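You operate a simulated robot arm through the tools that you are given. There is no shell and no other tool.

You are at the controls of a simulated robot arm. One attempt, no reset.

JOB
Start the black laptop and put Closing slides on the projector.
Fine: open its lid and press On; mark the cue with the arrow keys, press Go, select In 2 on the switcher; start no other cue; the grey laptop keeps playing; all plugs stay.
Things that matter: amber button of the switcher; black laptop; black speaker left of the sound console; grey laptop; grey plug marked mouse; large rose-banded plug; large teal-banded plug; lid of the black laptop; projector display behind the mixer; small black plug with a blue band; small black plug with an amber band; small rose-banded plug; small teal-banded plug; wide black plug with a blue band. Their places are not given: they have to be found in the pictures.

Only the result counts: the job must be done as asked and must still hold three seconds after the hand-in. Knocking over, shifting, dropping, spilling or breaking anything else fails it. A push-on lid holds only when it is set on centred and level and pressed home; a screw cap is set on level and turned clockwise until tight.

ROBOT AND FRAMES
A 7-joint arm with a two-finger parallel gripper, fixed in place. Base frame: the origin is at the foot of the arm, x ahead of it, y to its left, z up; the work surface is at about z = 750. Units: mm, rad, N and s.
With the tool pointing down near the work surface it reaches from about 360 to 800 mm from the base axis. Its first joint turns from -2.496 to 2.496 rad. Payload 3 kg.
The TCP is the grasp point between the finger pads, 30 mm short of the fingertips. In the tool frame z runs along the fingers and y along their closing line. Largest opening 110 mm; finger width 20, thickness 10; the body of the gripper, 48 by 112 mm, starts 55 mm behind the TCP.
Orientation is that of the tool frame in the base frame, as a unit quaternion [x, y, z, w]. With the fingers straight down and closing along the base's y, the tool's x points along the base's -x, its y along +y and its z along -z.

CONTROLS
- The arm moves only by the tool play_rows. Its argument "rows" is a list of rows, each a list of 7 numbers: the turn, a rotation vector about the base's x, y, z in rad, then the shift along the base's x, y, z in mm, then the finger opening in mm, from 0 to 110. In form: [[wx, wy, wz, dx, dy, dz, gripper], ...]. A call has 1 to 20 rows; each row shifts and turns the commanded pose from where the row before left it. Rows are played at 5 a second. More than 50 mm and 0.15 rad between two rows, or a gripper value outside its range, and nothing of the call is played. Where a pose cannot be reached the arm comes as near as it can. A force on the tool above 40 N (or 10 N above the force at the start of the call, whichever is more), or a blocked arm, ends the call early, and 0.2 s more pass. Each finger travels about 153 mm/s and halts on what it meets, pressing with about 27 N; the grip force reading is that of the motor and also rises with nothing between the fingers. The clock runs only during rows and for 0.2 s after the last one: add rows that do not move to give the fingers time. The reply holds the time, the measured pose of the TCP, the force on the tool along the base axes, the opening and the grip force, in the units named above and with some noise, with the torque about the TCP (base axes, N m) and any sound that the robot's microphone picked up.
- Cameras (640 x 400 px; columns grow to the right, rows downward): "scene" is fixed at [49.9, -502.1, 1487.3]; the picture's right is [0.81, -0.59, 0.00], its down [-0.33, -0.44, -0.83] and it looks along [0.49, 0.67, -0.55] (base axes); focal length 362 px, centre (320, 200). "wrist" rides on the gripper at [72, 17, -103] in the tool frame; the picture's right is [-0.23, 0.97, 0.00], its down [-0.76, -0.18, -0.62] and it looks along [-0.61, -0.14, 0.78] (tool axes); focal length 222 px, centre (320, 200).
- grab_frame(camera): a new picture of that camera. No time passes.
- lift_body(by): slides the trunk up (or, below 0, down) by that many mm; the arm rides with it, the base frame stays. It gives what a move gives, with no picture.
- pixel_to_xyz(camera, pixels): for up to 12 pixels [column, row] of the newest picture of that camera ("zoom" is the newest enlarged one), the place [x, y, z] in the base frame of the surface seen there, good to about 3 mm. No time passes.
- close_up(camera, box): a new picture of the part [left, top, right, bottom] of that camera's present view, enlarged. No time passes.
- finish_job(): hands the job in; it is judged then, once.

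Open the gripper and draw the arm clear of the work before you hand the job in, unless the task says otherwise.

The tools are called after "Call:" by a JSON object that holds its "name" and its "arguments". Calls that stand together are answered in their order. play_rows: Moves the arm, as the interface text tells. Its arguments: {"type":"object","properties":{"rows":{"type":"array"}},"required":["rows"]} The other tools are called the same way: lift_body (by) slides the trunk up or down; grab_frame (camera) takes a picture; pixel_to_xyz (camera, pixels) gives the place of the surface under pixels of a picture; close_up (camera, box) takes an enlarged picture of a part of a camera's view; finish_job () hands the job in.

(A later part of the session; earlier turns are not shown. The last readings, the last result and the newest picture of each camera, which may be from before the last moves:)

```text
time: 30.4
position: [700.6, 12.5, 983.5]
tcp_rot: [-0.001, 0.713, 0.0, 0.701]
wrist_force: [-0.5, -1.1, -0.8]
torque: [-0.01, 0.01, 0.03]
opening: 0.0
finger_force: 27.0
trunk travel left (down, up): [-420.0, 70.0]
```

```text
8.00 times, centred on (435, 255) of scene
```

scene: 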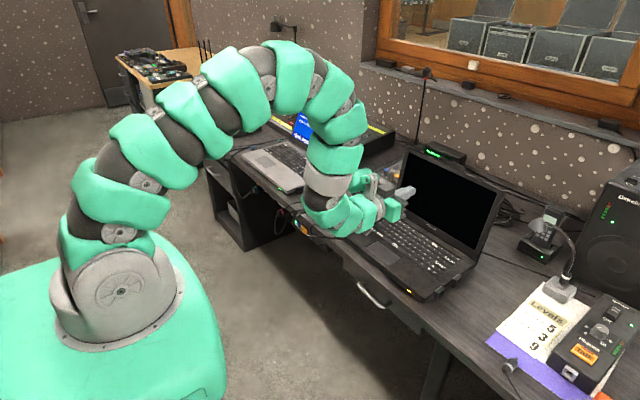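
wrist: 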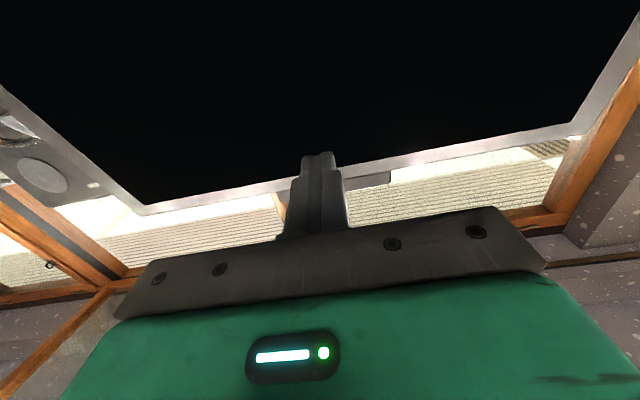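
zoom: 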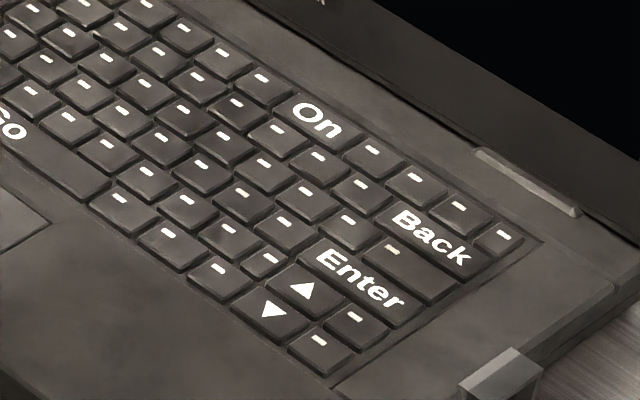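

I read the 3D places of On (317,120), ▲ (303,290), ▼ (270,312), their neighbours and key borders.

Call:
{"name": "pixel_to_xyz", "arguments": {"camera": "zoom", "pixels": [[317, 122], [303, 290], [270, 311], [320, 350], [357, 326], [217, 277], [262, 265], [320, 262], [262, 85], [378, 155], [235, 303], [305, 325]]}}

Call:
{"name": "close_up", "arguments": {"camera": "scene", "box": [385, 220, 435, 270]}}

```text
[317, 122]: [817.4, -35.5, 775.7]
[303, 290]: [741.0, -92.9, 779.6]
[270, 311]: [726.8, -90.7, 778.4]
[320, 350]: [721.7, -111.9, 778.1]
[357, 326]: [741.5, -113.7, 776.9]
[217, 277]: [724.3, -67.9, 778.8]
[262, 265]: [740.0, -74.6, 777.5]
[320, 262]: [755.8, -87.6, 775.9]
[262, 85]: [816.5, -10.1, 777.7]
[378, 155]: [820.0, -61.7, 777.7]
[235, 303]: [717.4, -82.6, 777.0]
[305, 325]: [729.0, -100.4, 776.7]
```

```text
8.00 times, centred on (410, 245) of scene
```

zoom: 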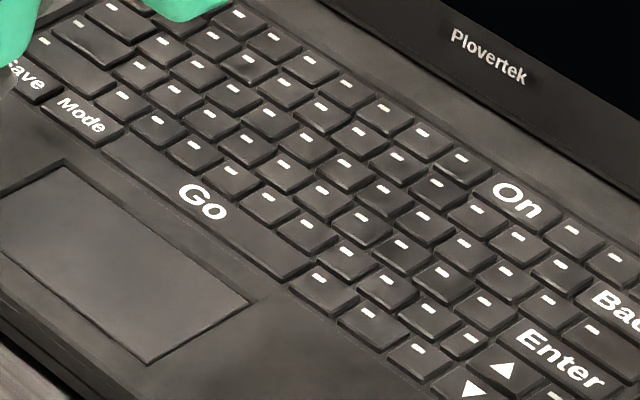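

▲ ≈ (741,-92), ▼ ≈ (727,-91), On ≈ (817,-36), key tops ≈ 777, row pitch ≈ 15 mm. I tilt the hand to point 60° down so only the lower tip edge touches a key, well above the keyboard.

Call:
{"name": "play_rows", "arguments": {"rows": [[0, 0.131, 0, 5, -6, -3, 0], [0, 0.131, 0, 5, -6, -3, 0], [0, 0.131, 0, 5, -6, -3, 0], [0, 0.131, 0, 5, -6, -3, 0], [0, 0.131, 0, 5, -6, -3, 0], [0, 0.131, 0, 5, -6, -3, 0], [0, 0.131, 0, 5, -6, -3, 0], [0, 0.131, 0, 5, -6, -3, 0], [0, 0, 0, 0, 0, 0, 0]]}}

Call:
{"name": "grab_frame", "arguments": {"camera": "scene"}}

Call:
{"name": "grab_frame", "arguments": {"camera": "wrist"}}

```text
time: 32.4
position: [742.1, -35.6, 957.8]
tcp_rot: [0.0, 0.968, 0.0, 0.249]
wrist_force: [-0.5, -0.6, -0.1]
torque: [0.0, 0.02, 0.04]
opening: 0.0
finger_force: 26.9
trunk travel left (down, up): [-420.0, 70.0]
```

```text
taken
```

scene: 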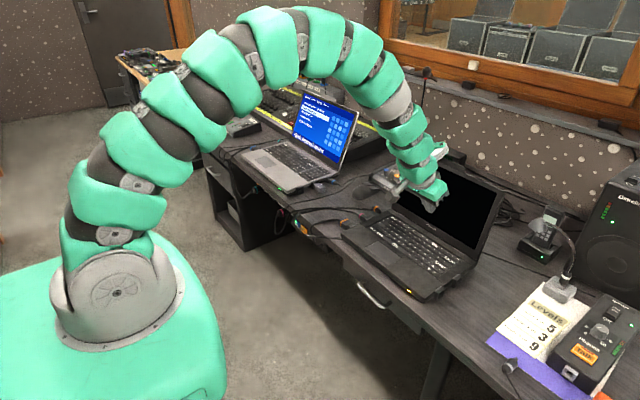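

```text
taken
```

wrist: 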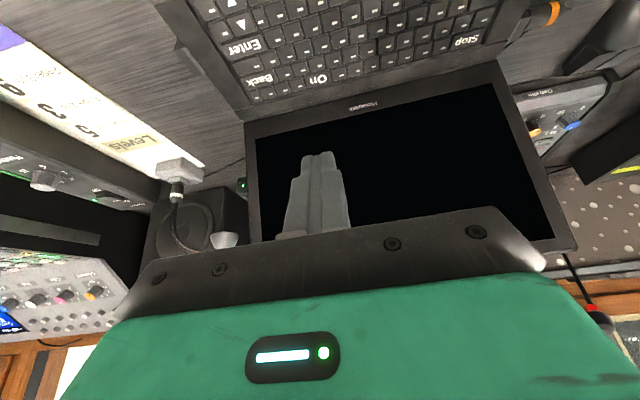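

The wrist view shows On at (318,79), Back (260,79), Enter (244,47), ▲ (232,4). I cross-check positions from this camera.

Call:
{"name": "close_up", "arguments": {"camera": "wrist", "box": [190, 0, 350, 100]}}

Call:
{"name": "pixel_to_xyz", "arguments": {"camera": "wrist", "pixels": [[318, 79], [260, 79], [244, 47], [232, 4], [243, 22], [467, 41], [283, 90], [300, 83], [335, 74]]}}

```text
4.00 times, centred on (270, 50) of wrist
```

zoom: 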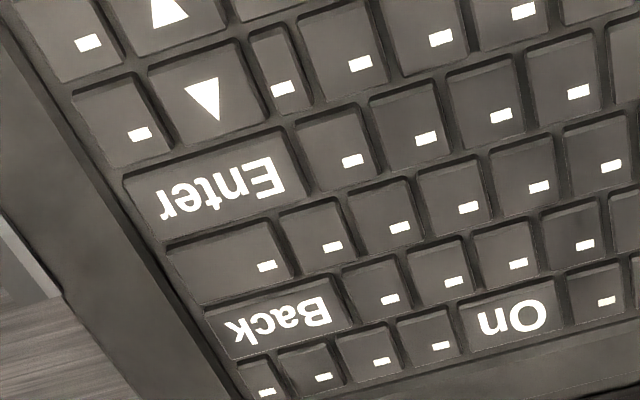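

```text
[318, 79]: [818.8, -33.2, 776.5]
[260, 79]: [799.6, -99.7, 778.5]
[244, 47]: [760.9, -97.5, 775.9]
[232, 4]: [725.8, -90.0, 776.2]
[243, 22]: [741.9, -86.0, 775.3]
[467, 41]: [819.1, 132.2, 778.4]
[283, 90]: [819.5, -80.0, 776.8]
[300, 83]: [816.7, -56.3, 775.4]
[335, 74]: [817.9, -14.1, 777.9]
```

I get refined centres from the zoom: On key (512,315), ▲ key (207,98), ▼ (165,15) and edges.

Call:
{"name": "pixel_to_xyz", "arguments": {"camera": "zoom", "pixels": [[512, 315], [462, 325], [560, 300], [510, 290], [515, 340], [207, 98], [152, 105], [262, 90], [207, 55], [212, 138], [170, 15], [205, 35]]}}

```text
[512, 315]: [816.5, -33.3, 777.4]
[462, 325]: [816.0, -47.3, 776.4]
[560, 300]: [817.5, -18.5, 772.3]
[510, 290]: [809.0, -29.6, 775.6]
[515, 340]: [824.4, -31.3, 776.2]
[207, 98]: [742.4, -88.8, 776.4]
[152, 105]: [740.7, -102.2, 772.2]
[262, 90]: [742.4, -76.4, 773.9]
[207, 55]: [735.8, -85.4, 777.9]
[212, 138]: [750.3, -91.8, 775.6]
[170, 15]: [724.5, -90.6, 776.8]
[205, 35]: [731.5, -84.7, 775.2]
```

On is centred at (817,-33). Before descending I check where the lid's lower part stands, at wrist (360,106) and higher.

Call:
{"name": "pixel_to_xyz", "arguments": {"camera": "wrist", "pixels": [[360, 107], [330, 118], [270, 120], [400, 140], [440, 190], [270, 200], [350, 97], [300, 108]]}}

Call:
{"name": "play_rows", "arguments": {"rows": [[0, 0, 0, 14, 0.5, -20, 0], [0, 0, 0, 14, 0.5, -20, 0], [0, 0, 0, 14, 0.5, -20, 0], [0, 0, 0, 14, 0.5, -20, 0], [0, 0, 0, 13, 0.5, -20, 0], [0, 0, 0, 0, 0, 0, 0]]}}

Call:
{"name": "grab_frame", "arguments": {"camera": "wrist"}}

Call:
{"name": "close_up", "arguments": {"camera": "scene", "box": [380, 170, 480, 270]}}

```text
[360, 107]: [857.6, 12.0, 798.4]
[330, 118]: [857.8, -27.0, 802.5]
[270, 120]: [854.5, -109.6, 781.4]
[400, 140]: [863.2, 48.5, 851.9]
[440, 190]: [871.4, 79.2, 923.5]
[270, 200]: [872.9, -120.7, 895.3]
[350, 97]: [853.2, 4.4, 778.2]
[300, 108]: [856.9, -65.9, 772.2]
```

```text
time: 33.8
position: [811.7, -33.4, 857.0]
tcp_rot: [-0.002, 0.968, 0.001, 0.25]
wrist_force: [0.6, 0.4, -0.7]
torque: [0.0, 0.01, 0.02]
opening: 0.1
finger_force: 27.0
trunk travel left (down, up): [-420.0, 70.0]
```

```text
taken
```

wrist: 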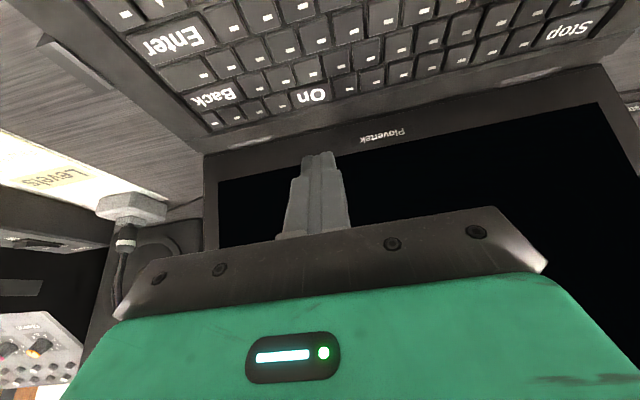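

```text
4.00 times, centred on (430, 220) of scene
```

zoom: 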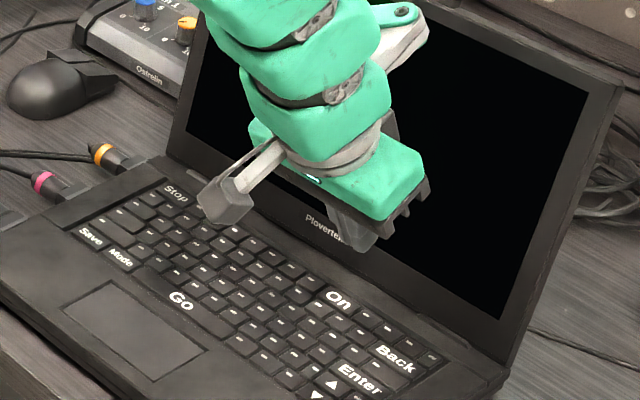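

The hand hovers over On. A bracket on the far side of the hand at zoom (410,20) may be near the screen; I check its place, and the fingers' too.

Call:
{"name": "pixel_to_xyz", "arguments": {"camera": "zoom", "pixels": [[412, 14], [425, 30], [395, 70], [425, 180], [408, 215], [390, 125], [365, 245], [225, 205], [350, 248], [330, 200]]}}

Call:
{"name": "close_up", "arguments": {"camera": "wrist", "box": [250, 60, 390, 250]}}

```text
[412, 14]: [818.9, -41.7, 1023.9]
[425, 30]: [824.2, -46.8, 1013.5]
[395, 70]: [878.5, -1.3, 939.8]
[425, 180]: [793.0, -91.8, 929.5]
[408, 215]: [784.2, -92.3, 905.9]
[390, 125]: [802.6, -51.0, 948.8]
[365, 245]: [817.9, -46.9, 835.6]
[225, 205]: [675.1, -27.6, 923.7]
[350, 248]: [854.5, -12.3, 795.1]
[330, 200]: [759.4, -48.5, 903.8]
```

```text
2.11 times, centred on (320, 155) of wrist
```

zoom: 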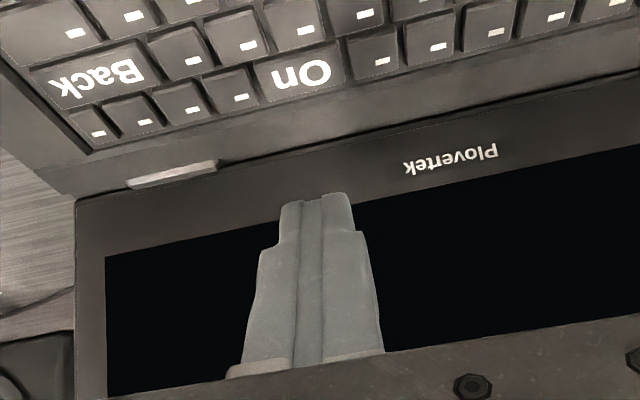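

The bracket stays ~50 mm clear of the lid. I go down to just above the On key.

Call:
{"name": "play_rows", "arguments": {"rows": [[0, 0, 0, 0, 0, -12, 0], [0, 0, 0, 0, 0, -12, 0], [0, 0, 0, 0, 0, -12, 0], [0, 0, 0, 0, 0, -6, 0], [0, 0, 0, 0, 0, 0, 0]]}}

Call:
{"name": "close_up", "arguments": {"camera": "wrist", "box": [250, 60, 390, 200]}}

Call:
{"name": "close_up", "arguments": {"camera": "scene", "box": [400, 190, 470, 270]}}

```text
time: 35.0
position: [811.8, -32.9, 814.6]
tcp_rot: [0.0, 0.968, 0.0, 0.249]
wrist_force: [0.6, 0.3, -0.4]
torque: [0.0, -0.02, 0.05]
opening: 0.0
finger_force: 27.2
trunk travel left (down, up): [-420.0, 70.0]
```

```text
2.86 times, centred on (320, 130) of wrist
```

zoom: 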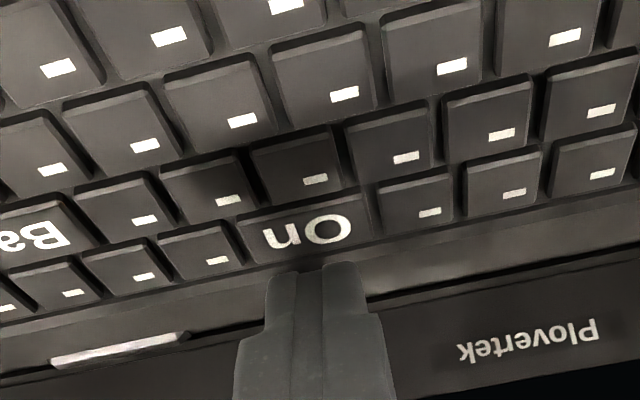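

```text
5.00 times, centred on (435, 230) of scene
```

zoom: 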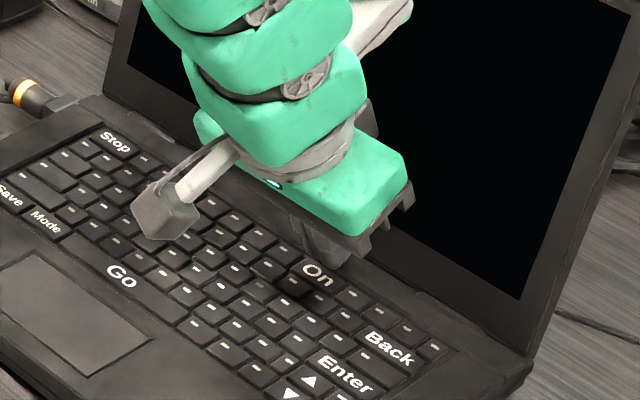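

The lower tip edge projects to the On key. I shift back 3 mm for margin and press in 1.5 mm steps.

Call:
{"name": "play_rows", "arguments": {"rows": [[0, 0, 0, -3, 0, 0, 0], [0, 0, 0, 0, 0, -3, 0], [0, 0, 0, 0, 0, -2, 0], [0, 0, 0, 0, 0, -1.5, 0], [0, 0, 0, 0, 0, -1.5, 0], [0, 0, 0, 0, 0, 0, 0]]}}

Call:
{"name": "close_up", "arguments": {"camera": "wrist", "box": [250, 60, 390, 200]}}

Call:
{"name": "grab_frame", "arguments": {"camera": "scene"}}

```text
time: 36.4
position: [808.0, -34.3, 809.3]
tcp_rot: [0.0, 0.968, 0.0, 0.25]
wrist_force: [0.2, -0.4, 1.2]
torque: [-0.01, 0.01, 0.02]
opening: 0.0
finger_force: 26.6
trunk travel left (down, up): [-420.0, 70.0]
```

```text
2.86 times, centred on (320, 130) of wrist
```

zoom: 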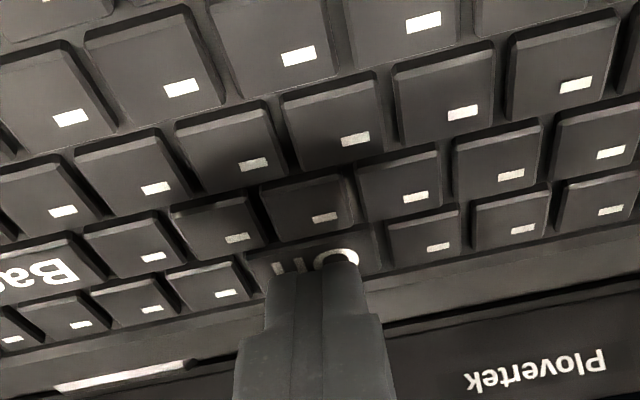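

```text
taken
```

scene: 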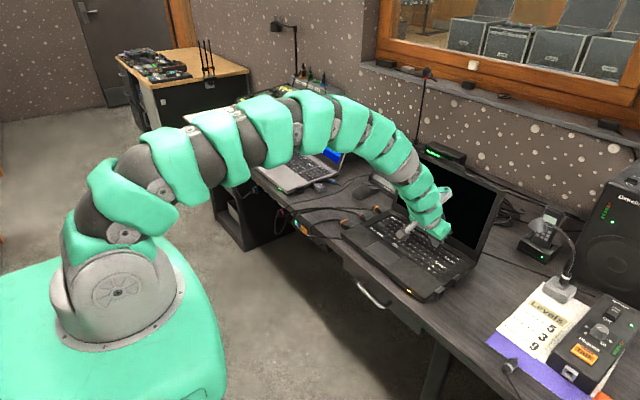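

Measured z is 809.3 with a slight reaction of 1.2 N, contact is starting. I press on a little further.

Call:
{"name": "play_rows", "arguments": {"rows": [[0, 0, 0, 0, 0, -1.5, 0], [0, 0, 0, 0, 0, -1.5, 0], [0, 0, 0, 0, 0, 0, 0]]}}

Call:
{"name": "grab_frame", "arguments": {"camera": "scene"}}

```text
time: 37.2
position: [808.0, -35.0, 805.2]
tcp_rot: [0.0, 0.968, 0.0, 0.251]
wrist_force: [1.6, 0.4, 3.4]
torque: [-0.03, -0.04, 0.01]
opening: 0.1
finger_force: 27.3
trunk travel left (down, up): [-420.0, 70.0]
heard: click
```

```text
taken
```

scene: 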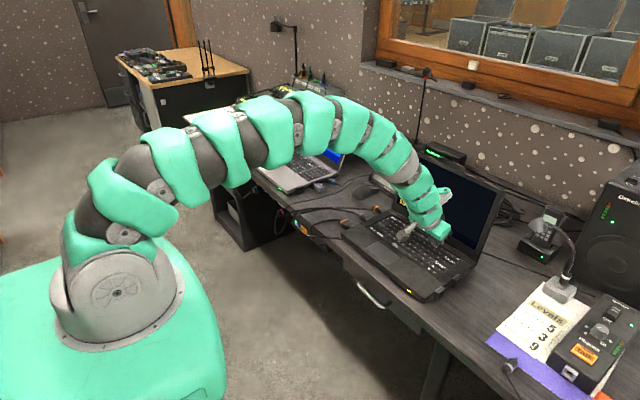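

A click was heard at z≈805. I lift off and look at the screen.

Call:
{"name": "play_rows", "arguments": {"rows": [[0, 0, 0, 0, 0, 10, 0], [0, 0, 0, -5, 0, 20, 0], [0, 0, 0, -20, 0, 25, 0], [0, 0, 0, -30, 0, 25, 0], [0, 0, 0, -20, 0, 10, 0], [0, 0, 0, 0, 0, 0, 0]]}}

Call:
{"name": "grab_frame", "arguments": {"camera": "wrist"}}

Call:
{"name": "close_up", "arguments": {"camera": "scene", "box": [380, 150, 510, 280]}}

```text
time: 38.6
position: [733.1, -30.8, 894.9]
tcp_rot: [0.0, 0.968, -0.001, 0.249]
wrist_force: [-0.4, 0.3, 0.5]
torque: [0.02, -0.01, 0.0]
opening: 0.0
finger_force: 26.6
trunk travel left (down, up): [-420.0, 70.0]
```

```text
taken
```

wrist: 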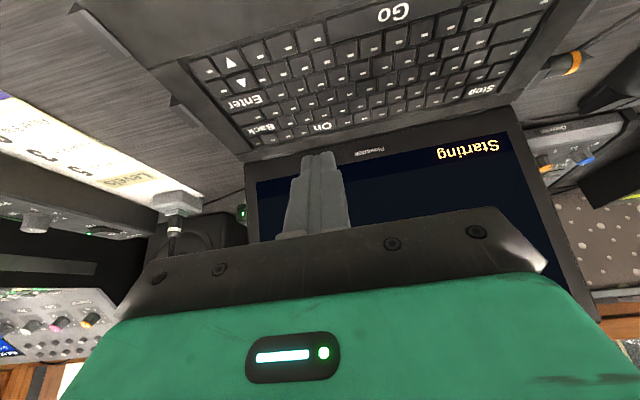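

```text
3.08 times, centred on (445, 215) of scene
```

zoom: 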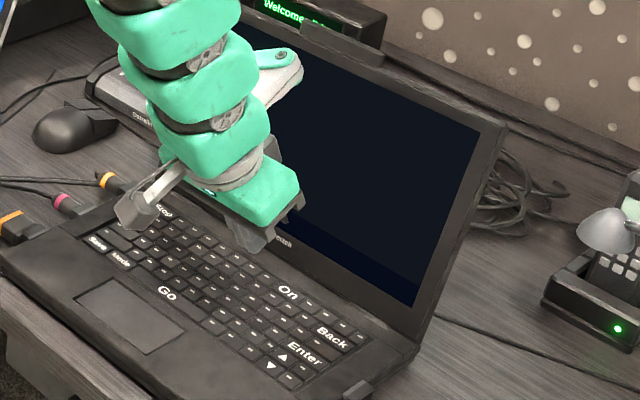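

The screen says "Starting". I wait a few seconds while moving over toward the arrow keys.

Call:
{"name": "play_rows", "arguments": {"rows": [[0, 0, 0, -5, -15, 0, 0], [0, 0, 0, -5, -15, 0, 0], [0, 0, 0, 0, -15, 0, 0], [0, 0, 0, 0, -15, 0, 0], [0, 0, 0, 0, 0, 0, 0], [0, 0, 0, 0, 0, 0, 0], [0, 0, 0, 0, 0, 0, 0], [0, 0, 0, 0, 0, 0, 0], [0, 0, 0, 0, 0, 0, 0], [0, 0, 0, 0, 0, 0, 0], [0, 0, 0, 0, 0, 0, 0], [0, 0, 0, 0, 0, 0, 0], [0, 0, 0, 0, 0, 0, 0], [0, 0, 0, 0, 0, 0, 0], [0, 0, 0, 0, 0, 0, 0], [0, 0, 0, 0, 0, 0, 0], [0, 0, 0, 0, 0, 0, 0], [0, 0, 0, 0, 0, 0, 0], [0, 0, 0, 0, 0, 0, 0]]}}

Call:
{"name": "grab_frame", "arguments": {"camera": "wrist"}}

Call:
{"name": "close_up", "arguments": {"camera": "scene", "box": [380, 150, 510, 280]}}

```text
time: 42.6
position: [724.6, -92.7, 895.2]
tcp_rot: [0.0, 0.969, 0.001, 0.249]
wrist_force: [0.4, -0.5, -0.4]
torque: [-0.05, -0.01, 0.01]
opening: 0.0
finger_force: 26.9
trunk travel left (down, up): [-420.0, 70.0]
```

```text
taken
```

wrist: 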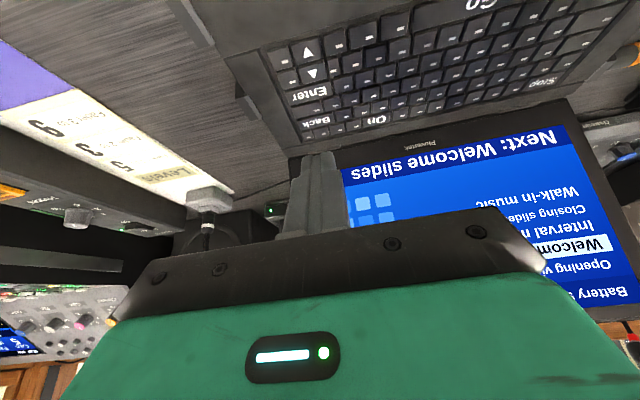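

```text
3.08 times, centred on (445, 215) of scene
```

zoom: 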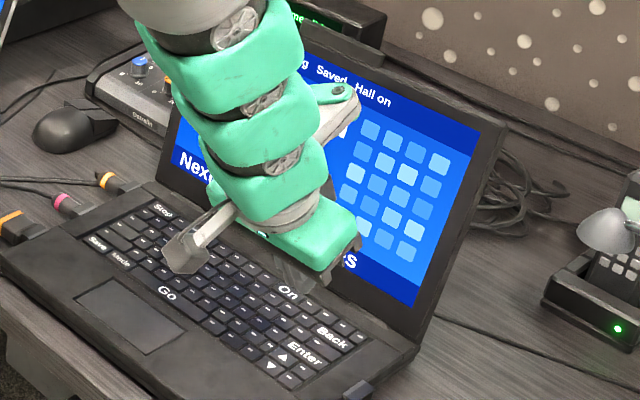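

The black laptop's list: Opening video, Welcome slides (marked), Interval music, Closing slides, Walk-in music, so two ▼ presses are needed. I locate the ▼ key precisely, around wrist (307,50).

Call:
{"name": "close_up", "arguments": {"camera": "wrist", "box": [260, 10, 380, 130]}}

Call:
{"name": "pixel_to_xyz", "arguments": {"camera": "zoom", "pixels": [[160, 135], [190, 225], [170, 175], [140, 85], [110, 165], [215, 130], [155, 110]]}}

```text
3.33 times, centred on (320, 70) of wrist
```

zoom: 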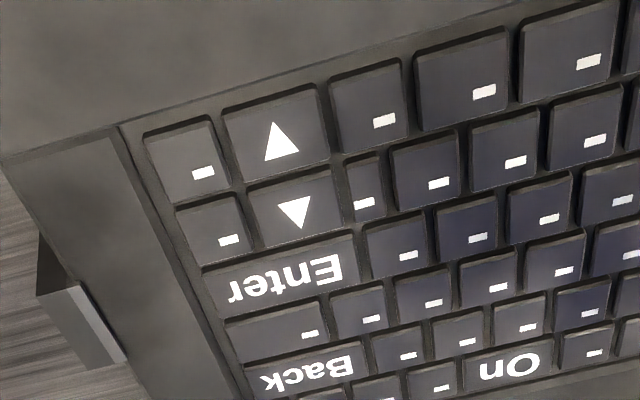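

```text
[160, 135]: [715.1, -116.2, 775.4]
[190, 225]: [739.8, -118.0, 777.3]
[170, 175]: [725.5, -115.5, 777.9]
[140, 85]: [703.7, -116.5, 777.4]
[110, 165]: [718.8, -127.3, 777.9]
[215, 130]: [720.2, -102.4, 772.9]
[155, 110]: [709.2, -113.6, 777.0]
```

I sample the ▼ key itself at zoom (278,130), its edges, and ▲ at (297,210).

Call:
{"name": "pixel_to_xyz", "arguments": {"camera": "zoom", "pixels": [[278, 135], [228, 140], [328, 125], [270, 98], [285, 168], [297, 208], [298, 185], [305, 232], [235, 110], [318, 90]]}}

```text
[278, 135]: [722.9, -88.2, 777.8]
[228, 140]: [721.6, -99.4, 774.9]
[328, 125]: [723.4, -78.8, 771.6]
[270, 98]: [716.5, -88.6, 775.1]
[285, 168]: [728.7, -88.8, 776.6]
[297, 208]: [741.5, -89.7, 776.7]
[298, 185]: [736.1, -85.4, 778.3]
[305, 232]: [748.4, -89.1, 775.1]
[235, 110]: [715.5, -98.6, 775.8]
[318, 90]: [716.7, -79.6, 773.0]
```

▼ centre ≈ (723,-89), extents x 715–731. I descend to z≈815 with the tip edge aimed at x≈721.

Call:
{"name": "play_rows", "arguments": {"rows": [[0, 0, 0, -3, 1, -20, 0], [0, 0, 0, -3, 1, -20, 0], [0, 0, 0, -3, 1, -20, 0], [0, 0, 0, 0, 0, -20, 0], [0, 0, 0, 0, 0, 0, 0], [0, 0, 0, 0, 0, 0, 0]]}}

Call:
{"name": "close_up", "arguments": {"camera": "wrist", "box": [250, 60, 390, 200]}}

Call:
{"name": "close_up", "arguments": {"camera": "scene", "box": [380, 190, 470, 290]}}

```text
time: 44.0
position: [714.4, -90.6, 815.0]
tcp_rot: [-0.001, 0.968, -0.001, 0.25]
wrist_force: [0.3, 0.6, -0.3]
torque: [0.02, 0.01, 0.01]
opening: 0.0
finger_force: 27.5
trunk travel left (down, up): [-420.0, 70.0]
```

```text
2.86 times, centred on (320, 130) of wrist
```

zoom: 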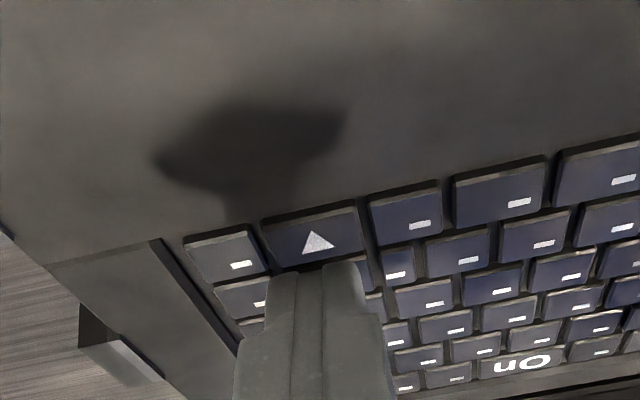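

```text
4.00 times, centred on (425, 240) of scene
```

zoom: 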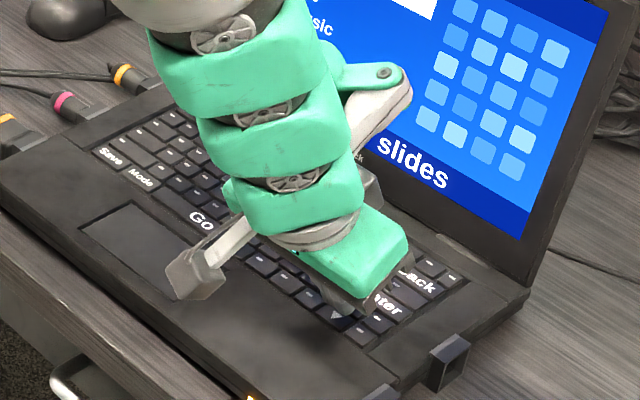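

The tip lines up with the ▼ key. I press down 10 mm to about z≈805 and release immediately.

Call:
{"name": "play_rows", "arguments": {"rows": [[0, 0, 0, 0, 0, -3, 0], [0, 0, 0, 0, 0, -3, 0], [0, 0, 0, 0, 0, -2, 0], [0, 0, 0, 0, 0, -2, 0], [0, 0, 0, 0, 0, 0, 0]]}}

Call:
{"name": "grab_frame", "arguments": {"camera": "scene"}}

```text
time: 45.2
position: [714.0, -89.6, 805.7]
tcp_rot: [-0.001, 0.968, 0.001, 0.251]
wrist_force: [0.9, 3.4, 7.7]
torque: [0.09, -0.11, 0.01]
opening: 0.0
finger_force: 26.8
trunk travel left (down, up): [-420.0, 70.0]
heard: click
```

```text
taken
```

scene: 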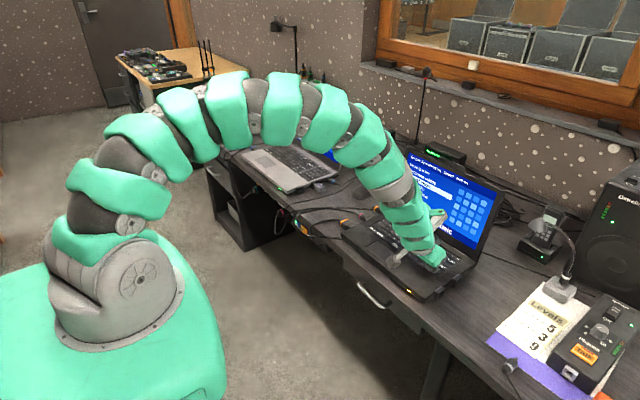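

A click. I lift off 10 mm and read the screen.

Call:
{"name": "play_rows", "arguments": {"rows": [[0, 0, 0, 0, 0, 5, 0], [0, 0, 0, 0, 0, 5, 0], [0, 0, 0, 0, 0, 0, 0]]}}

Call:
{"name": "close_up", "arguments": {"camera": "scene", "box": [380, 140, 510, 250]}}

```text
time: 46.0
position: [714.0, -91.2, 813.5]
tcp_rot: [-0.001, 0.968, 0.0, 0.249]
wrist_force: [-0.5, 0.7, 0.0]
torque: [0.03, 0.02, 0.0]
opening: 0.3
finger_force: 26.4
trunk travel left (down, up): [-420.0, 70.0]
```

```text
3.64 times, centred on (445, 195) of scene
```

zoom: 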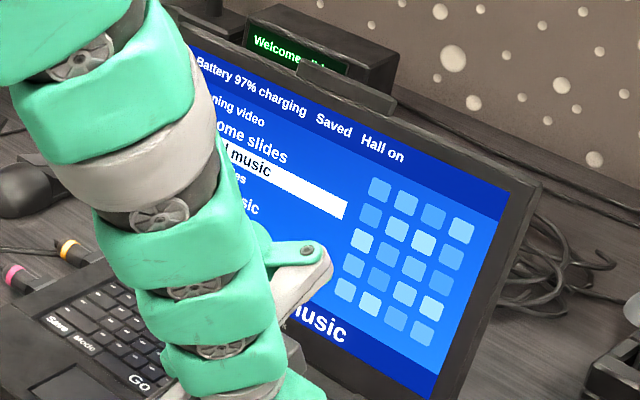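

The mark moved to Interval music. One more ▼ press.

Call:
{"name": "play_rows", "arguments": {"rows": [[0, 0, 0, 0, 1, -3, 0], [0, 0, 0, 0, 0, -3, 0], [0, 0, 0, 0, 0, -2, 0], [0, 0, 0, 0, 0, -1.5, 0], [0, 0, 0, 0, 0, 0, 0]]}}

Call:
{"name": "close_up", "arguments": {"camera": "scene", "box": [380, 140, 510, 250]}}

```text
time: 47.2
position: [714.3, -88.6, 806.7]
tcp_rot: [-0.001, 0.968, 0.0, 0.25]
wrist_force: [-0.3, 5.1, 12.7]
torque: [0.13, -0.06, 0.07]
opening: 0.0
finger_force: 26.9
trunk travel left (down, up): [-420.0, 70.0]
heard: click
```

```text
3.64 times, centred on (445, 195) of scene
```

zoom: 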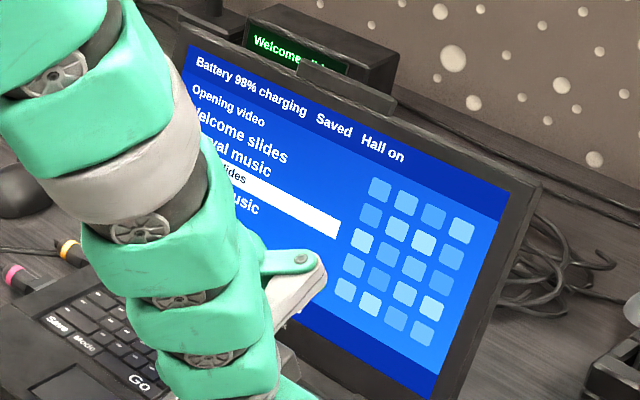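

Closing slides is marked. I lift well off and move toward the Go key, then locate it.

Call:
{"name": "play_rows", "arguments": {"rows": [[0, 0, 0, 0, 0, 8, 0], [0, 0, 0, 0, 0, 20, 0], [0, 0, 0, -8, 15, 25, 0], [0, 0, 0, -10, 30, 20, 0], [0, 0, 0, -10, 30, 10, 0], [0, 0, 0, -10, 20, 0, 0], [0, 0, 0, 0, 0, 0, 0]]}}

Call:
{"name": "grab_frame", "arguments": {"camera": "wrist"}}

Call:
{"name": "close_up", "arguments": {"camera": "scene", "box": [350, 140, 510, 290]}}

```text
time: 48.8
position: [675.0, 7.1, 889.2]
tcp_rot: [0.0, 0.968, 0.0, 0.251]
wrist_force: [0.9, 0.4, 0.4]
torque: [0.0, 0.04, -0.02]
opening: 0.1
finger_force: 26.8
trunk travel left (down, up): [-420.0, 70.0]
```

```text
taken
```

wrist: 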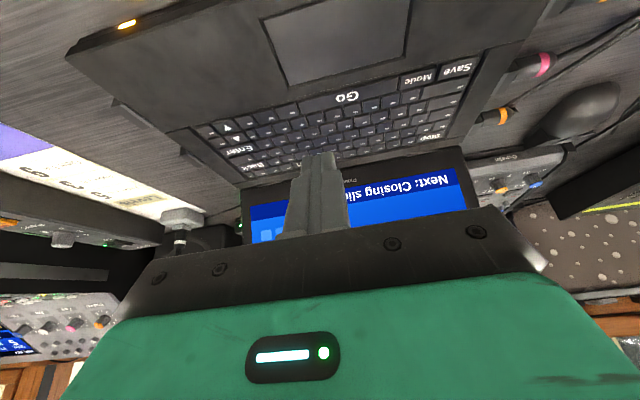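

```text
2.67 times, centred on (430, 215) of scene
```

zoom: 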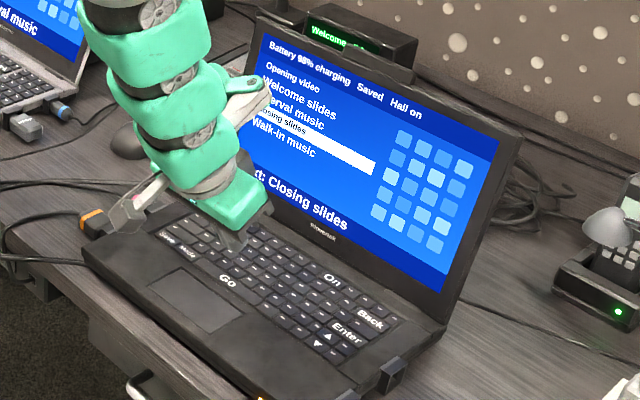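

Both views read "Next: Closing slides". Go is at wrist (348,96); I measure its centre and edges.

Call:
{"name": "close_up", "arguments": {"camera": "wrist", "box": [280, 60, 420, 150]}}

Call:
{"name": "pixel_to_xyz", "arguments": {"camera": "wrist", "pixels": [[348, 97], [303, 106], [395, 86], [350, 91], [350, 104], [372, 91]]}}

```text
4.44 times, centred on (350, 105) of wrist
```

zoom: 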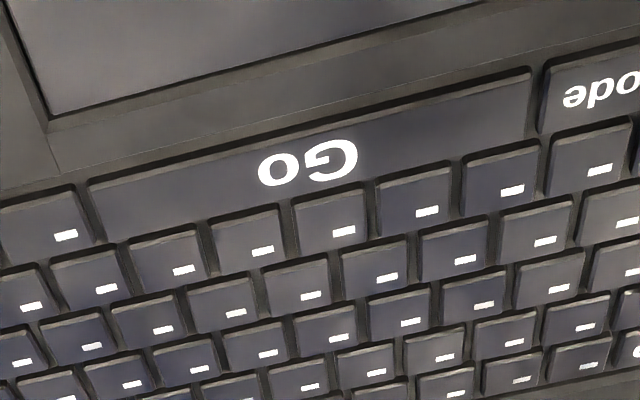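

```text
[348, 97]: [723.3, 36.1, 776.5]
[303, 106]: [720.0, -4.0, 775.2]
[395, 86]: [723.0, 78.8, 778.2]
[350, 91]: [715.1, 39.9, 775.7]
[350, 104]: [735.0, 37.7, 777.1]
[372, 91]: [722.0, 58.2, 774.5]
```

Go spans y≈-4..79, centre (723,37). I move over it and down to z≈815.

Call:
{"name": "play_rows", "arguments": {"rows": [[0, 0, 0, 10, 8, -10, 0], [0, 0, 0, 10, 8, -15, 0], [0, 0, 0, 10, 8, -15, 0], [0, 0, 0, 10, 5, -15, 0], [0, 0, 0, 0, 0, -19, 0], [0, 0, 0, 0, 0, 0, 0]]}}

Call:
{"name": "close_up", "arguments": {"camera": "wrist", "box": [250, 60, 390, 200]}}

Call:
{"name": "close_up", "arguments": {"camera": "scene", "box": [350, 170, 470, 290]}}

```text
time: 50.2
position: [715.2, 34.7, 813.0]
tcp_rot: [0.0, 0.968, 0.0, 0.25]
wrist_force: [0.0, 0.0, 0.1]
torque: [0.02, -0.01, -0.01]
opening: 0.0
finger_force: 27.0
trunk travel left (down, up): [-420.0, 70.0]
```

```text
2.86 times, centred on (320, 130) of wrist
```

zoom: 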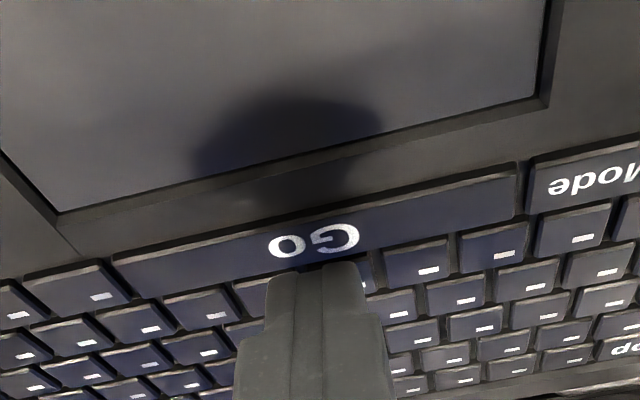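

```text
3.33 times, centred on (410, 230) of scene
```

zoom: 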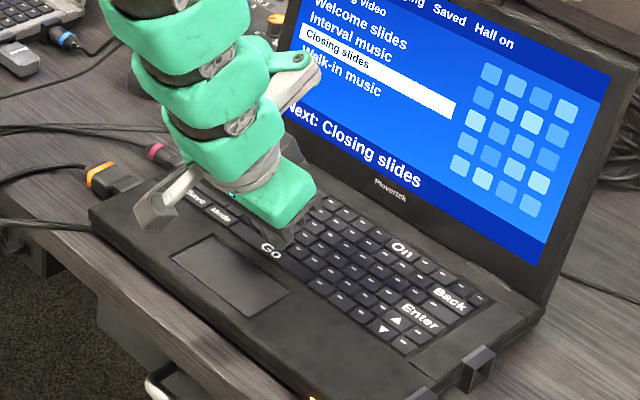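

Aligned with Go. I press about 8 mm down in small steps.

Call:
{"name": "play_rows", "arguments": {"rows": [[0, 0, 0, 0, 0, -3, 0], [0, 0, 0, 0, 0, -2, 0], [0, 0, 0, 0, 0, -2, 0], [0, 0, 0, 0, 0, -1, 0], [0, 0, 0, 0, 0, 0, 0]]}}

Call:
{"name": "close_up", "arguments": {"camera": "scene", "box": [350, 140, 510, 290]}}

```text
time: 51.4
position: [716.9, 35.1, 806.2]
tcp_rot: [0.0, 0.968, 0.0, 0.25]
wrist_force: [0.3, -0.2, 3.1]
torque: [0.01, -0.09, -0.01]
opening: 0.0
finger_force: 26.8
trunk travel left (down, up): [-420.0, 70.0]
heard: click
```

```text
2.67 times, centred on (430, 215) of scene
```

zoom: 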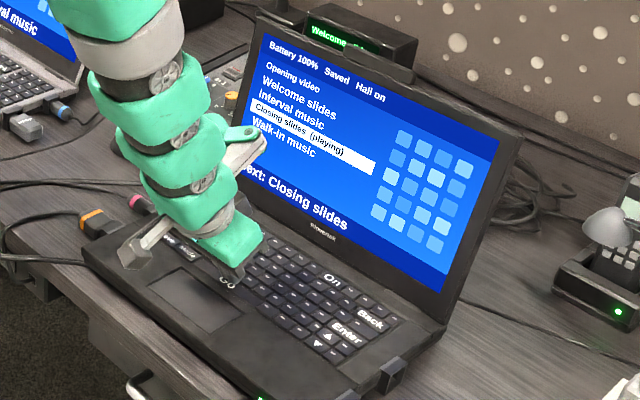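

"Closing slides (playing)" and the laptop's LED is green. I lift off, move back to a free height and look at the switcher area.

Call:
{"name": "play_rows", "arguments": {"rows": [[0, 0, 0, 0, 0, 10, 0], [0, 0, 0, 0, 0, 25, 0], [0, 0, 0, 0, 0, 35, 0], [0, 0, 0, 0, 0, 40, 0], [0, 0, 0, 0, 0, 40, 0], [0, 0, 0, 0, 0, 0, 0]]}}

Call:
{"name": "grab_frame", "arguments": {"camera": "scene"}}

Call:
{"name": "close_up", "arguments": {"camera": "scene", "box": [270, 195, 370, 265]}}

```text
time: 52.8
position: [715.8, 32.0, 954.0]
tcp_rot: [-0.002, 0.968, 0.0, 0.25]
wrist_force: [0.0, -0.1, -0.2]
torque: [-0.03, -0.04, 0.01]
opening: 0.1
finger_force: 27.0
trunk travel left (down, up): [-420.0, 70.0]
```

```text
taken
```

scene: 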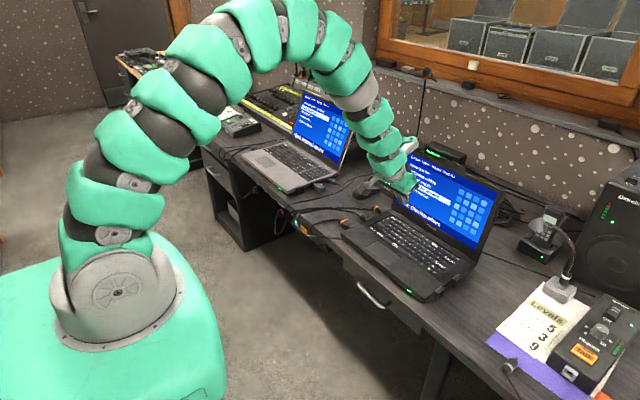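

```text
5.71 times, centred on (320, 230) of scene
```

zoom: 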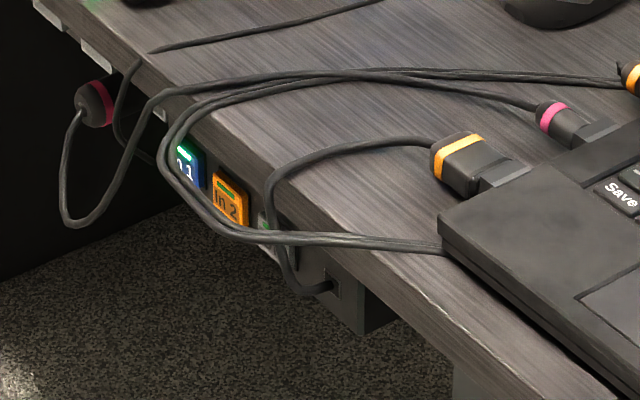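

I sample the cable loop and the In 2 button (about (230,200) in this zoom) for clearances.

Call:
{"name": "pixel_to_xyz", "arguments": {"camera": "zoom", "pixels": [[172, 135], [176, 170], [200, 205], [230, 232], [280, 238], [340, 240], [222, 180], [243, 195], [232, 210], [228, 190], [210, 190], [262, 225]]}}

Call:
{"name": "close_up", "arguments": {"camera": "scene", "box": [295, 215, 325, 245]}}

Call:
{"name": "pixel_to_xyz", "arguments": {"camera": "zoom", "pixels": [[200, 150], [330, 170], [210, 250], [300, 310], [260, 220], [330, 280], [100, 100], [200, 330], [150, 300], [300, 380], [400, 200], [420, 330]]}}

```text
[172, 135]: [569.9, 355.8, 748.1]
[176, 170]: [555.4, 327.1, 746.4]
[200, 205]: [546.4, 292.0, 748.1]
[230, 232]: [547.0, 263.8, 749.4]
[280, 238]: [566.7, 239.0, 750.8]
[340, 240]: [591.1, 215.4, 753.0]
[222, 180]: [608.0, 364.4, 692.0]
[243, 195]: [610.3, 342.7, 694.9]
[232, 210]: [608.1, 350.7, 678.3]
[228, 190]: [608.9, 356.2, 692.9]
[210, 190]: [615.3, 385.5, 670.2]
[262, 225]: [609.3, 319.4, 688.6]
```

```text
13.33 times, centred on (310, 230) of scene
```

zoom: 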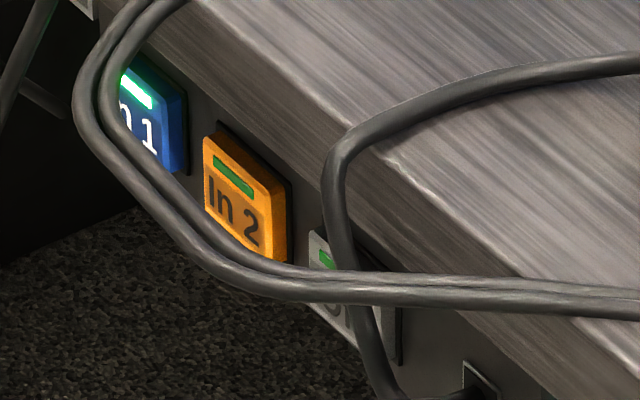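

```text
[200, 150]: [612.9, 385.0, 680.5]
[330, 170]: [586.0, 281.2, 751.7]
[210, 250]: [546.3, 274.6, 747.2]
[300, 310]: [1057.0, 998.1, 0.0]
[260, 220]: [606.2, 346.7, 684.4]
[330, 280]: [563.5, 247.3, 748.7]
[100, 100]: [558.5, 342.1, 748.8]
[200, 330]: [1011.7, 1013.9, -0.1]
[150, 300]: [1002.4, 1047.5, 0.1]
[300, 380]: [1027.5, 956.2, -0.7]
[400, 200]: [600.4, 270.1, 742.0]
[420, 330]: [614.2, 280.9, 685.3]
```

The cables loop out over the desk edge at z≈748 (x 546–603, y 215–360); In 2 is centred near (608, 353, 687) beneath them. I turn the hand horizontal again, then retract and lower as before.

Call:
{"name": "play_rows", "arguments": {"rows": [[0, -0.133, 0, -3, 0, 4, 0], [0, -0.133, 0, -3, 0, 4, 0], [0, -0.133, 0, -3, 0, 4, 0], [0, -0.133, 0, -3, 0, 4, 0], [0, -0.133, 0, -3, 0, 4, 0], [0, -0.133, 0, 0, 0, 4, 0], [0, -0.133, 0, 0, 0, 4, 0], [0, -0.133, 0, 0, 0, 4, 0], [0, 0, 0, 0, 0, 0, 0]]}}

Call:
{"name": "play_rows", "arguments": {"rows": [[0, 0, 0, -10, 0, -30, 0], [0, 0, 0, -10, 0, -30, 0], [0, 0, 0, -10, 0, -30, 0], [0, 0, 0, -15, 0, -10, 0], [0, 0, 0, -20, 0, 0, 0], [0, 0, 0, -20, 0, 0, 0], [0, 0, 0, -20, 0, 0, 0], [0, 0, 0, -20, 0, 0, 0], [0, 0, 0, 0, 0, 0, 0]]}}

Call:
{"name": "grab_frame", "arguments": {"camera": "scene"}}

```text
time: 54.8
position: [702.3, 34.4, 989.3]
tcp_rot: [0.0, 0.707, -0.001, 0.707]
wrist_force: [0.1, 0.5, -0.4]
torque: [-0.03, -0.04, 0.03]
opening: 0.2
finger_force: 26.9
trunk travel left (down, up): [-420.0, 70.0]
```

```text
time: 56.8
position: [576.6, 32.7, 888.7]
tcp_rot: [0.0, 0.707, 0.0, 0.707]
wrist_force: [-0.1, -0.6, -0.2]
torque: [0.01, 0.01, 0.02]
opening: 0.1
finger_force: 26.7
trunk travel left (down, up): [-420.0, 70.0]
```

```text
taken
```

scene: 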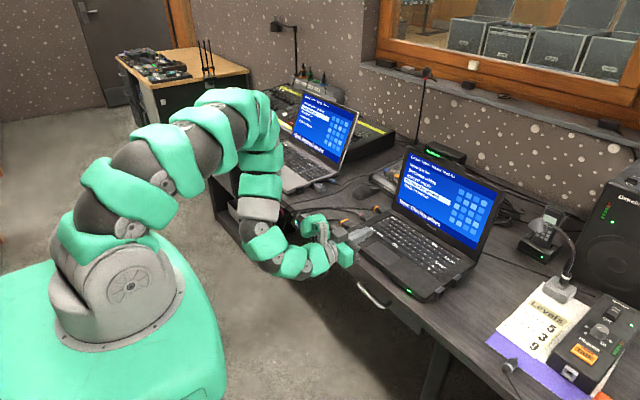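

The elbow now lies to the left. I move toward y≈300 with a slight yaw of 0.4 rad toward the radial direction, in two stages, checking arm clearance to the grey laptop.

Call:
{"name": "play_rows", "arguments": {"rows": [[0, 0, 0.04, -7, 25, 0, 0], [0, 0, 0.04, -7, 25, 0, 0], [0, 0, 0.04, -7, 25, 0, 0], [0, 0, 0.04, -7, 25, 0, 0], [0, 0, 0.04, -7, 25, 0, 0], [0, 0, 0, 0, 0, 0, 0]]}}

Call:
{"name": "grab_frame", "arguments": {"camera": "scene"}}

```text
time: 58.2
position: [540.4, 160.7, 889.1]
tcp_rot: [-0.071, 0.704, 0.07, 0.703]
wrist_force: [0.3, 0.8, -0.7]
torque: [-0.01, 0.02, 0.04]
opening: 0.0
finger_force: 27.2
trunk travel left (down, up): [-420.0, 70.0]
```

```text
taken
```

scene: 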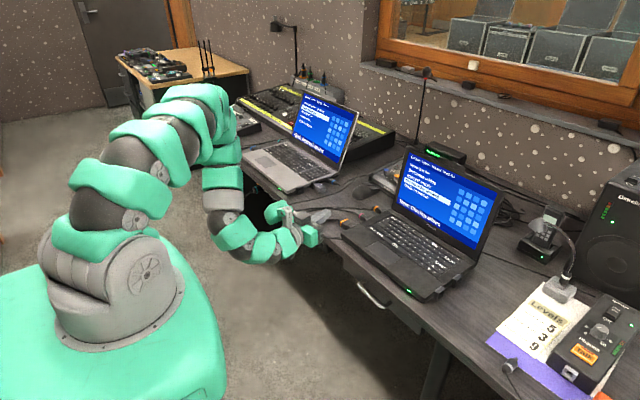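

Works well and the arm stays in front of the desk. I continue to y≈300, x≈512.

Call:
{"name": "play_rows", "arguments": {"rows": [[0, 0, 0.04, -6, 28, 0, 0], [0, 0, 0.04, -6, 28, 0, 0], [0, 0, 0.04, -6, 28, 0, 0], [0, 0, 0.04, -6, 28, 0, 0], [0, 0, 0.04, -6, 26, 0, 0], [0, 0, 0, 0, 0, 0, 0]]}}

Call:
{"name": "grab_frame", "arguments": {"camera": "scene"}}

Call:
{"name": "grab_frame", "arguments": {"camera": "wrist"}}

```text
time: 59.6
position: [510.1, 298.0, 890.1]
tcp_rot: [-0.141, 0.694, 0.14, 0.692]
wrist_force: [0.8, -0.8, 0.6]
torque: [-0.01, 0.04, -0.01]
opening: 0.0
finger_force: 26.9
trunk travel left (down, up): [-420.0, 70.0]
```

```text
taken
```

scene: 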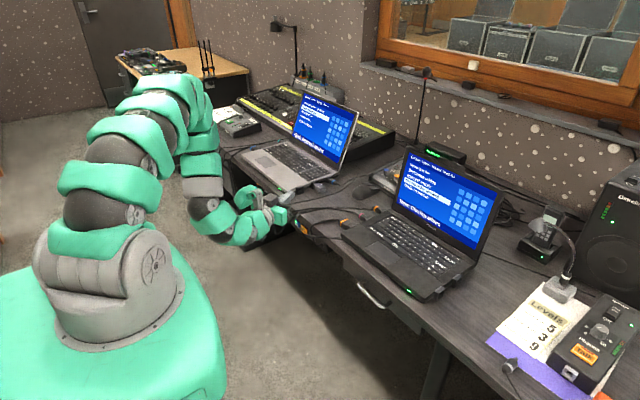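

```text
taken
```

wrist: 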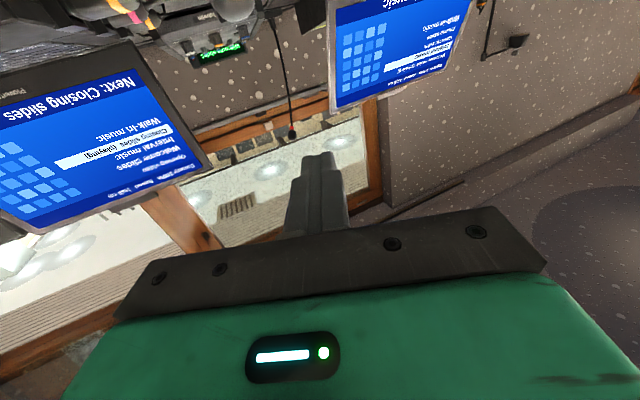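

TCP is at (510,298,890), tip ≈ (538,310). I check the forearm's places against the desk/pedestal before lowering the trunk.

Call:
{"name": "pixel_to_xyz", "arguments": {"camera": "scene", "pixels": [[200, 165], [218, 165], [205, 120], [205, 190], [210, 225], [240, 235], [285, 200], [230, 175], [205, 150], [258, 245], [190, 85], [270, 245]]}}

Call:
{"name": "close_up", "arguments": {"camera": "scene", "box": [170, 130, 330, 260]}}

```text
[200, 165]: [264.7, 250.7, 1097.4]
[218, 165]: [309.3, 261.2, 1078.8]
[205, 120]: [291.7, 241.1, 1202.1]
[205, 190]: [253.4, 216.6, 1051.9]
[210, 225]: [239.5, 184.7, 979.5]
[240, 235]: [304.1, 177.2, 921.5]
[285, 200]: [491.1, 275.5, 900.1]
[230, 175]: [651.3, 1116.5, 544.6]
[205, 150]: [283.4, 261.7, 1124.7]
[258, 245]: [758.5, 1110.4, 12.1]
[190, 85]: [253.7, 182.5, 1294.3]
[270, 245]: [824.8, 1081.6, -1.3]
```

```text
3.08 times, centred on (250, 195) of scene
```

zoom: 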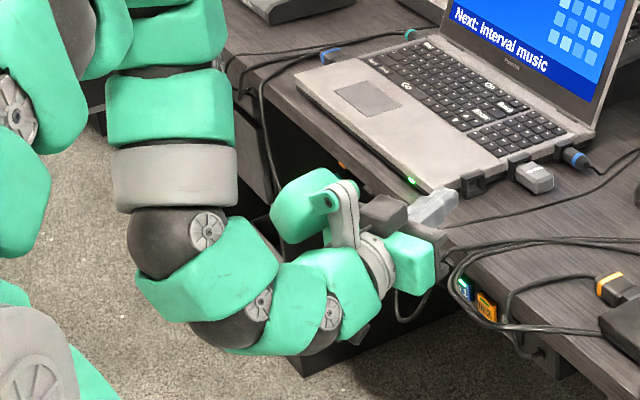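

The forearm is at x≈250–310, well clear. I also check the hanging rose-plug cable near scene (282,228), and back off 25 mm along the tool before lowering.

Call:
{"name": "pixel_to_xyz", "arguments": {"camera": "scene", "pixels": [[284, 231], [281, 228], [287, 213], [292, 226], [296, 213], [283, 234]]}}

Call:
{"name": "play_rows", "arguments": {"rows": [[0, 0, 0, -12, -5, 0, 0], [0, 0, 0, -11, -5, 0, 0], [0, 0, 0, 0, 0, 0, 0]]}}

Call:
{"name": "close_up", "arguments": {"camera": "scene", "box": [250, 180, 350, 260]}}

```text
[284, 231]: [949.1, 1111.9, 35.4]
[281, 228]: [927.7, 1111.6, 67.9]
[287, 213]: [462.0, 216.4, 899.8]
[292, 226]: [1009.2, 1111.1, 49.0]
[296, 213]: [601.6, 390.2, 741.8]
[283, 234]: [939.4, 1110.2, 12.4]
```

```text
time: 60.4
position: [488.1, 287.5, 889.8]
tcp_rot: [-0.141, 0.693, 0.14, 0.693]
wrist_force: [-0.3, 0.0, 0.5]
torque: [-0.03, 0.0, 0.01]
opening: 0.0
finger_force: 26.9
trunk travel left (down, up): [-420.0, 70.0]
```

```text
5.00 times, centred on (300, 220) of scene
```

zoom: 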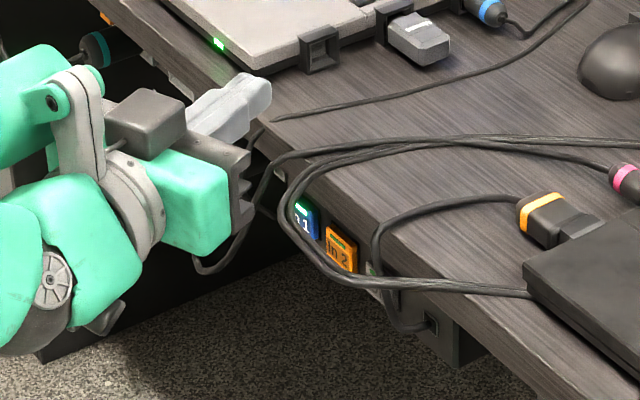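

I sample the visible part of the hanging loop, zoom (200,266), (230,252), (262,190).

Call:
{"name": "pixel_to_xyz", "arguments": {"camera": "zoom", "pixels": [[198, 265], [215, 269], [232, 255], [243, 235], [264, 185], [275, 165], [300, 250], [318, 268], [345, 285], [335, 245], [340, 258], [333, 235]]}}

```text
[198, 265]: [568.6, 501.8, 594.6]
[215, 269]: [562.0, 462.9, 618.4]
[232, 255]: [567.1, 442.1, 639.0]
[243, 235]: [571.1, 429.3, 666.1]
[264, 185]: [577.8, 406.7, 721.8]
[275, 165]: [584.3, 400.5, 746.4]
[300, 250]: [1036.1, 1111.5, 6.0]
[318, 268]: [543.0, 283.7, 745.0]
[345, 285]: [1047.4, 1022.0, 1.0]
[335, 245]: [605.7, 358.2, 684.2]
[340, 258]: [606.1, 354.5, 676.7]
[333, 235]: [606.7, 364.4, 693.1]
```

The rose cable is at y≥400 there, clear of the hand's path. I lower the trunk by 202 to bring the tip level with In 2 (z≈687).

Call:
{"name": "lift_body", "arguments": {"by": -202}}

Call:
{"name": "grab_frame", "arguments": {"camera": "wrist"}}

Call:
{"name": "close_up", "arguments": {"camera": "scene", "box": [230, 180, 370, 290]}}

```text
time: 62.6
position: [488.6, 288.9, 687.6]
tcp_rot: [-0.141, 0.693, 0.14, 0.693]
wrist_force: [0.8, 0.0, 0.3]
torque: [-0.01, 0.0, 0.0]
opening: 0.0
finger_force: 27.3
trunk travel left (down, up): [-218.0, 272.0]
```

```text
taken
```

wrist: 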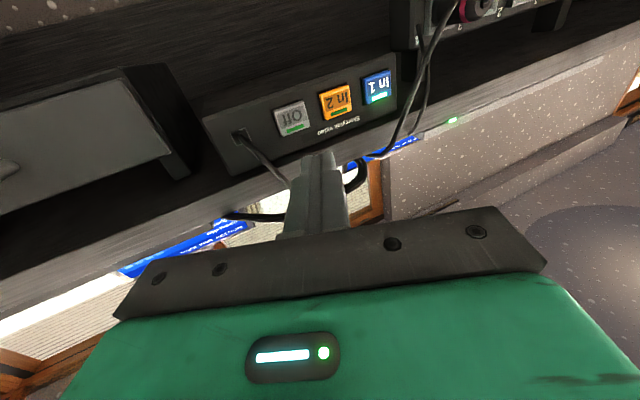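

```text
3.64 times, centred on (300, 235) of scene
```

zoom: 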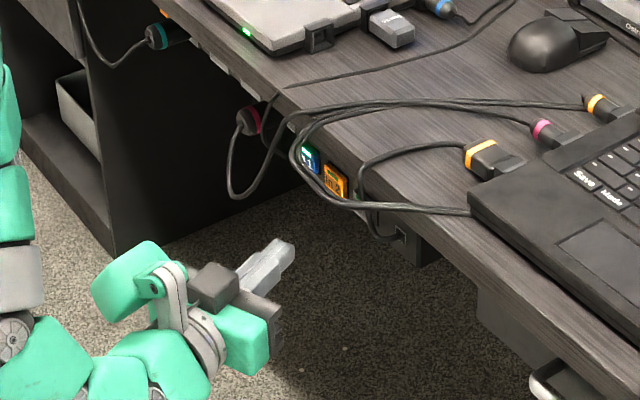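

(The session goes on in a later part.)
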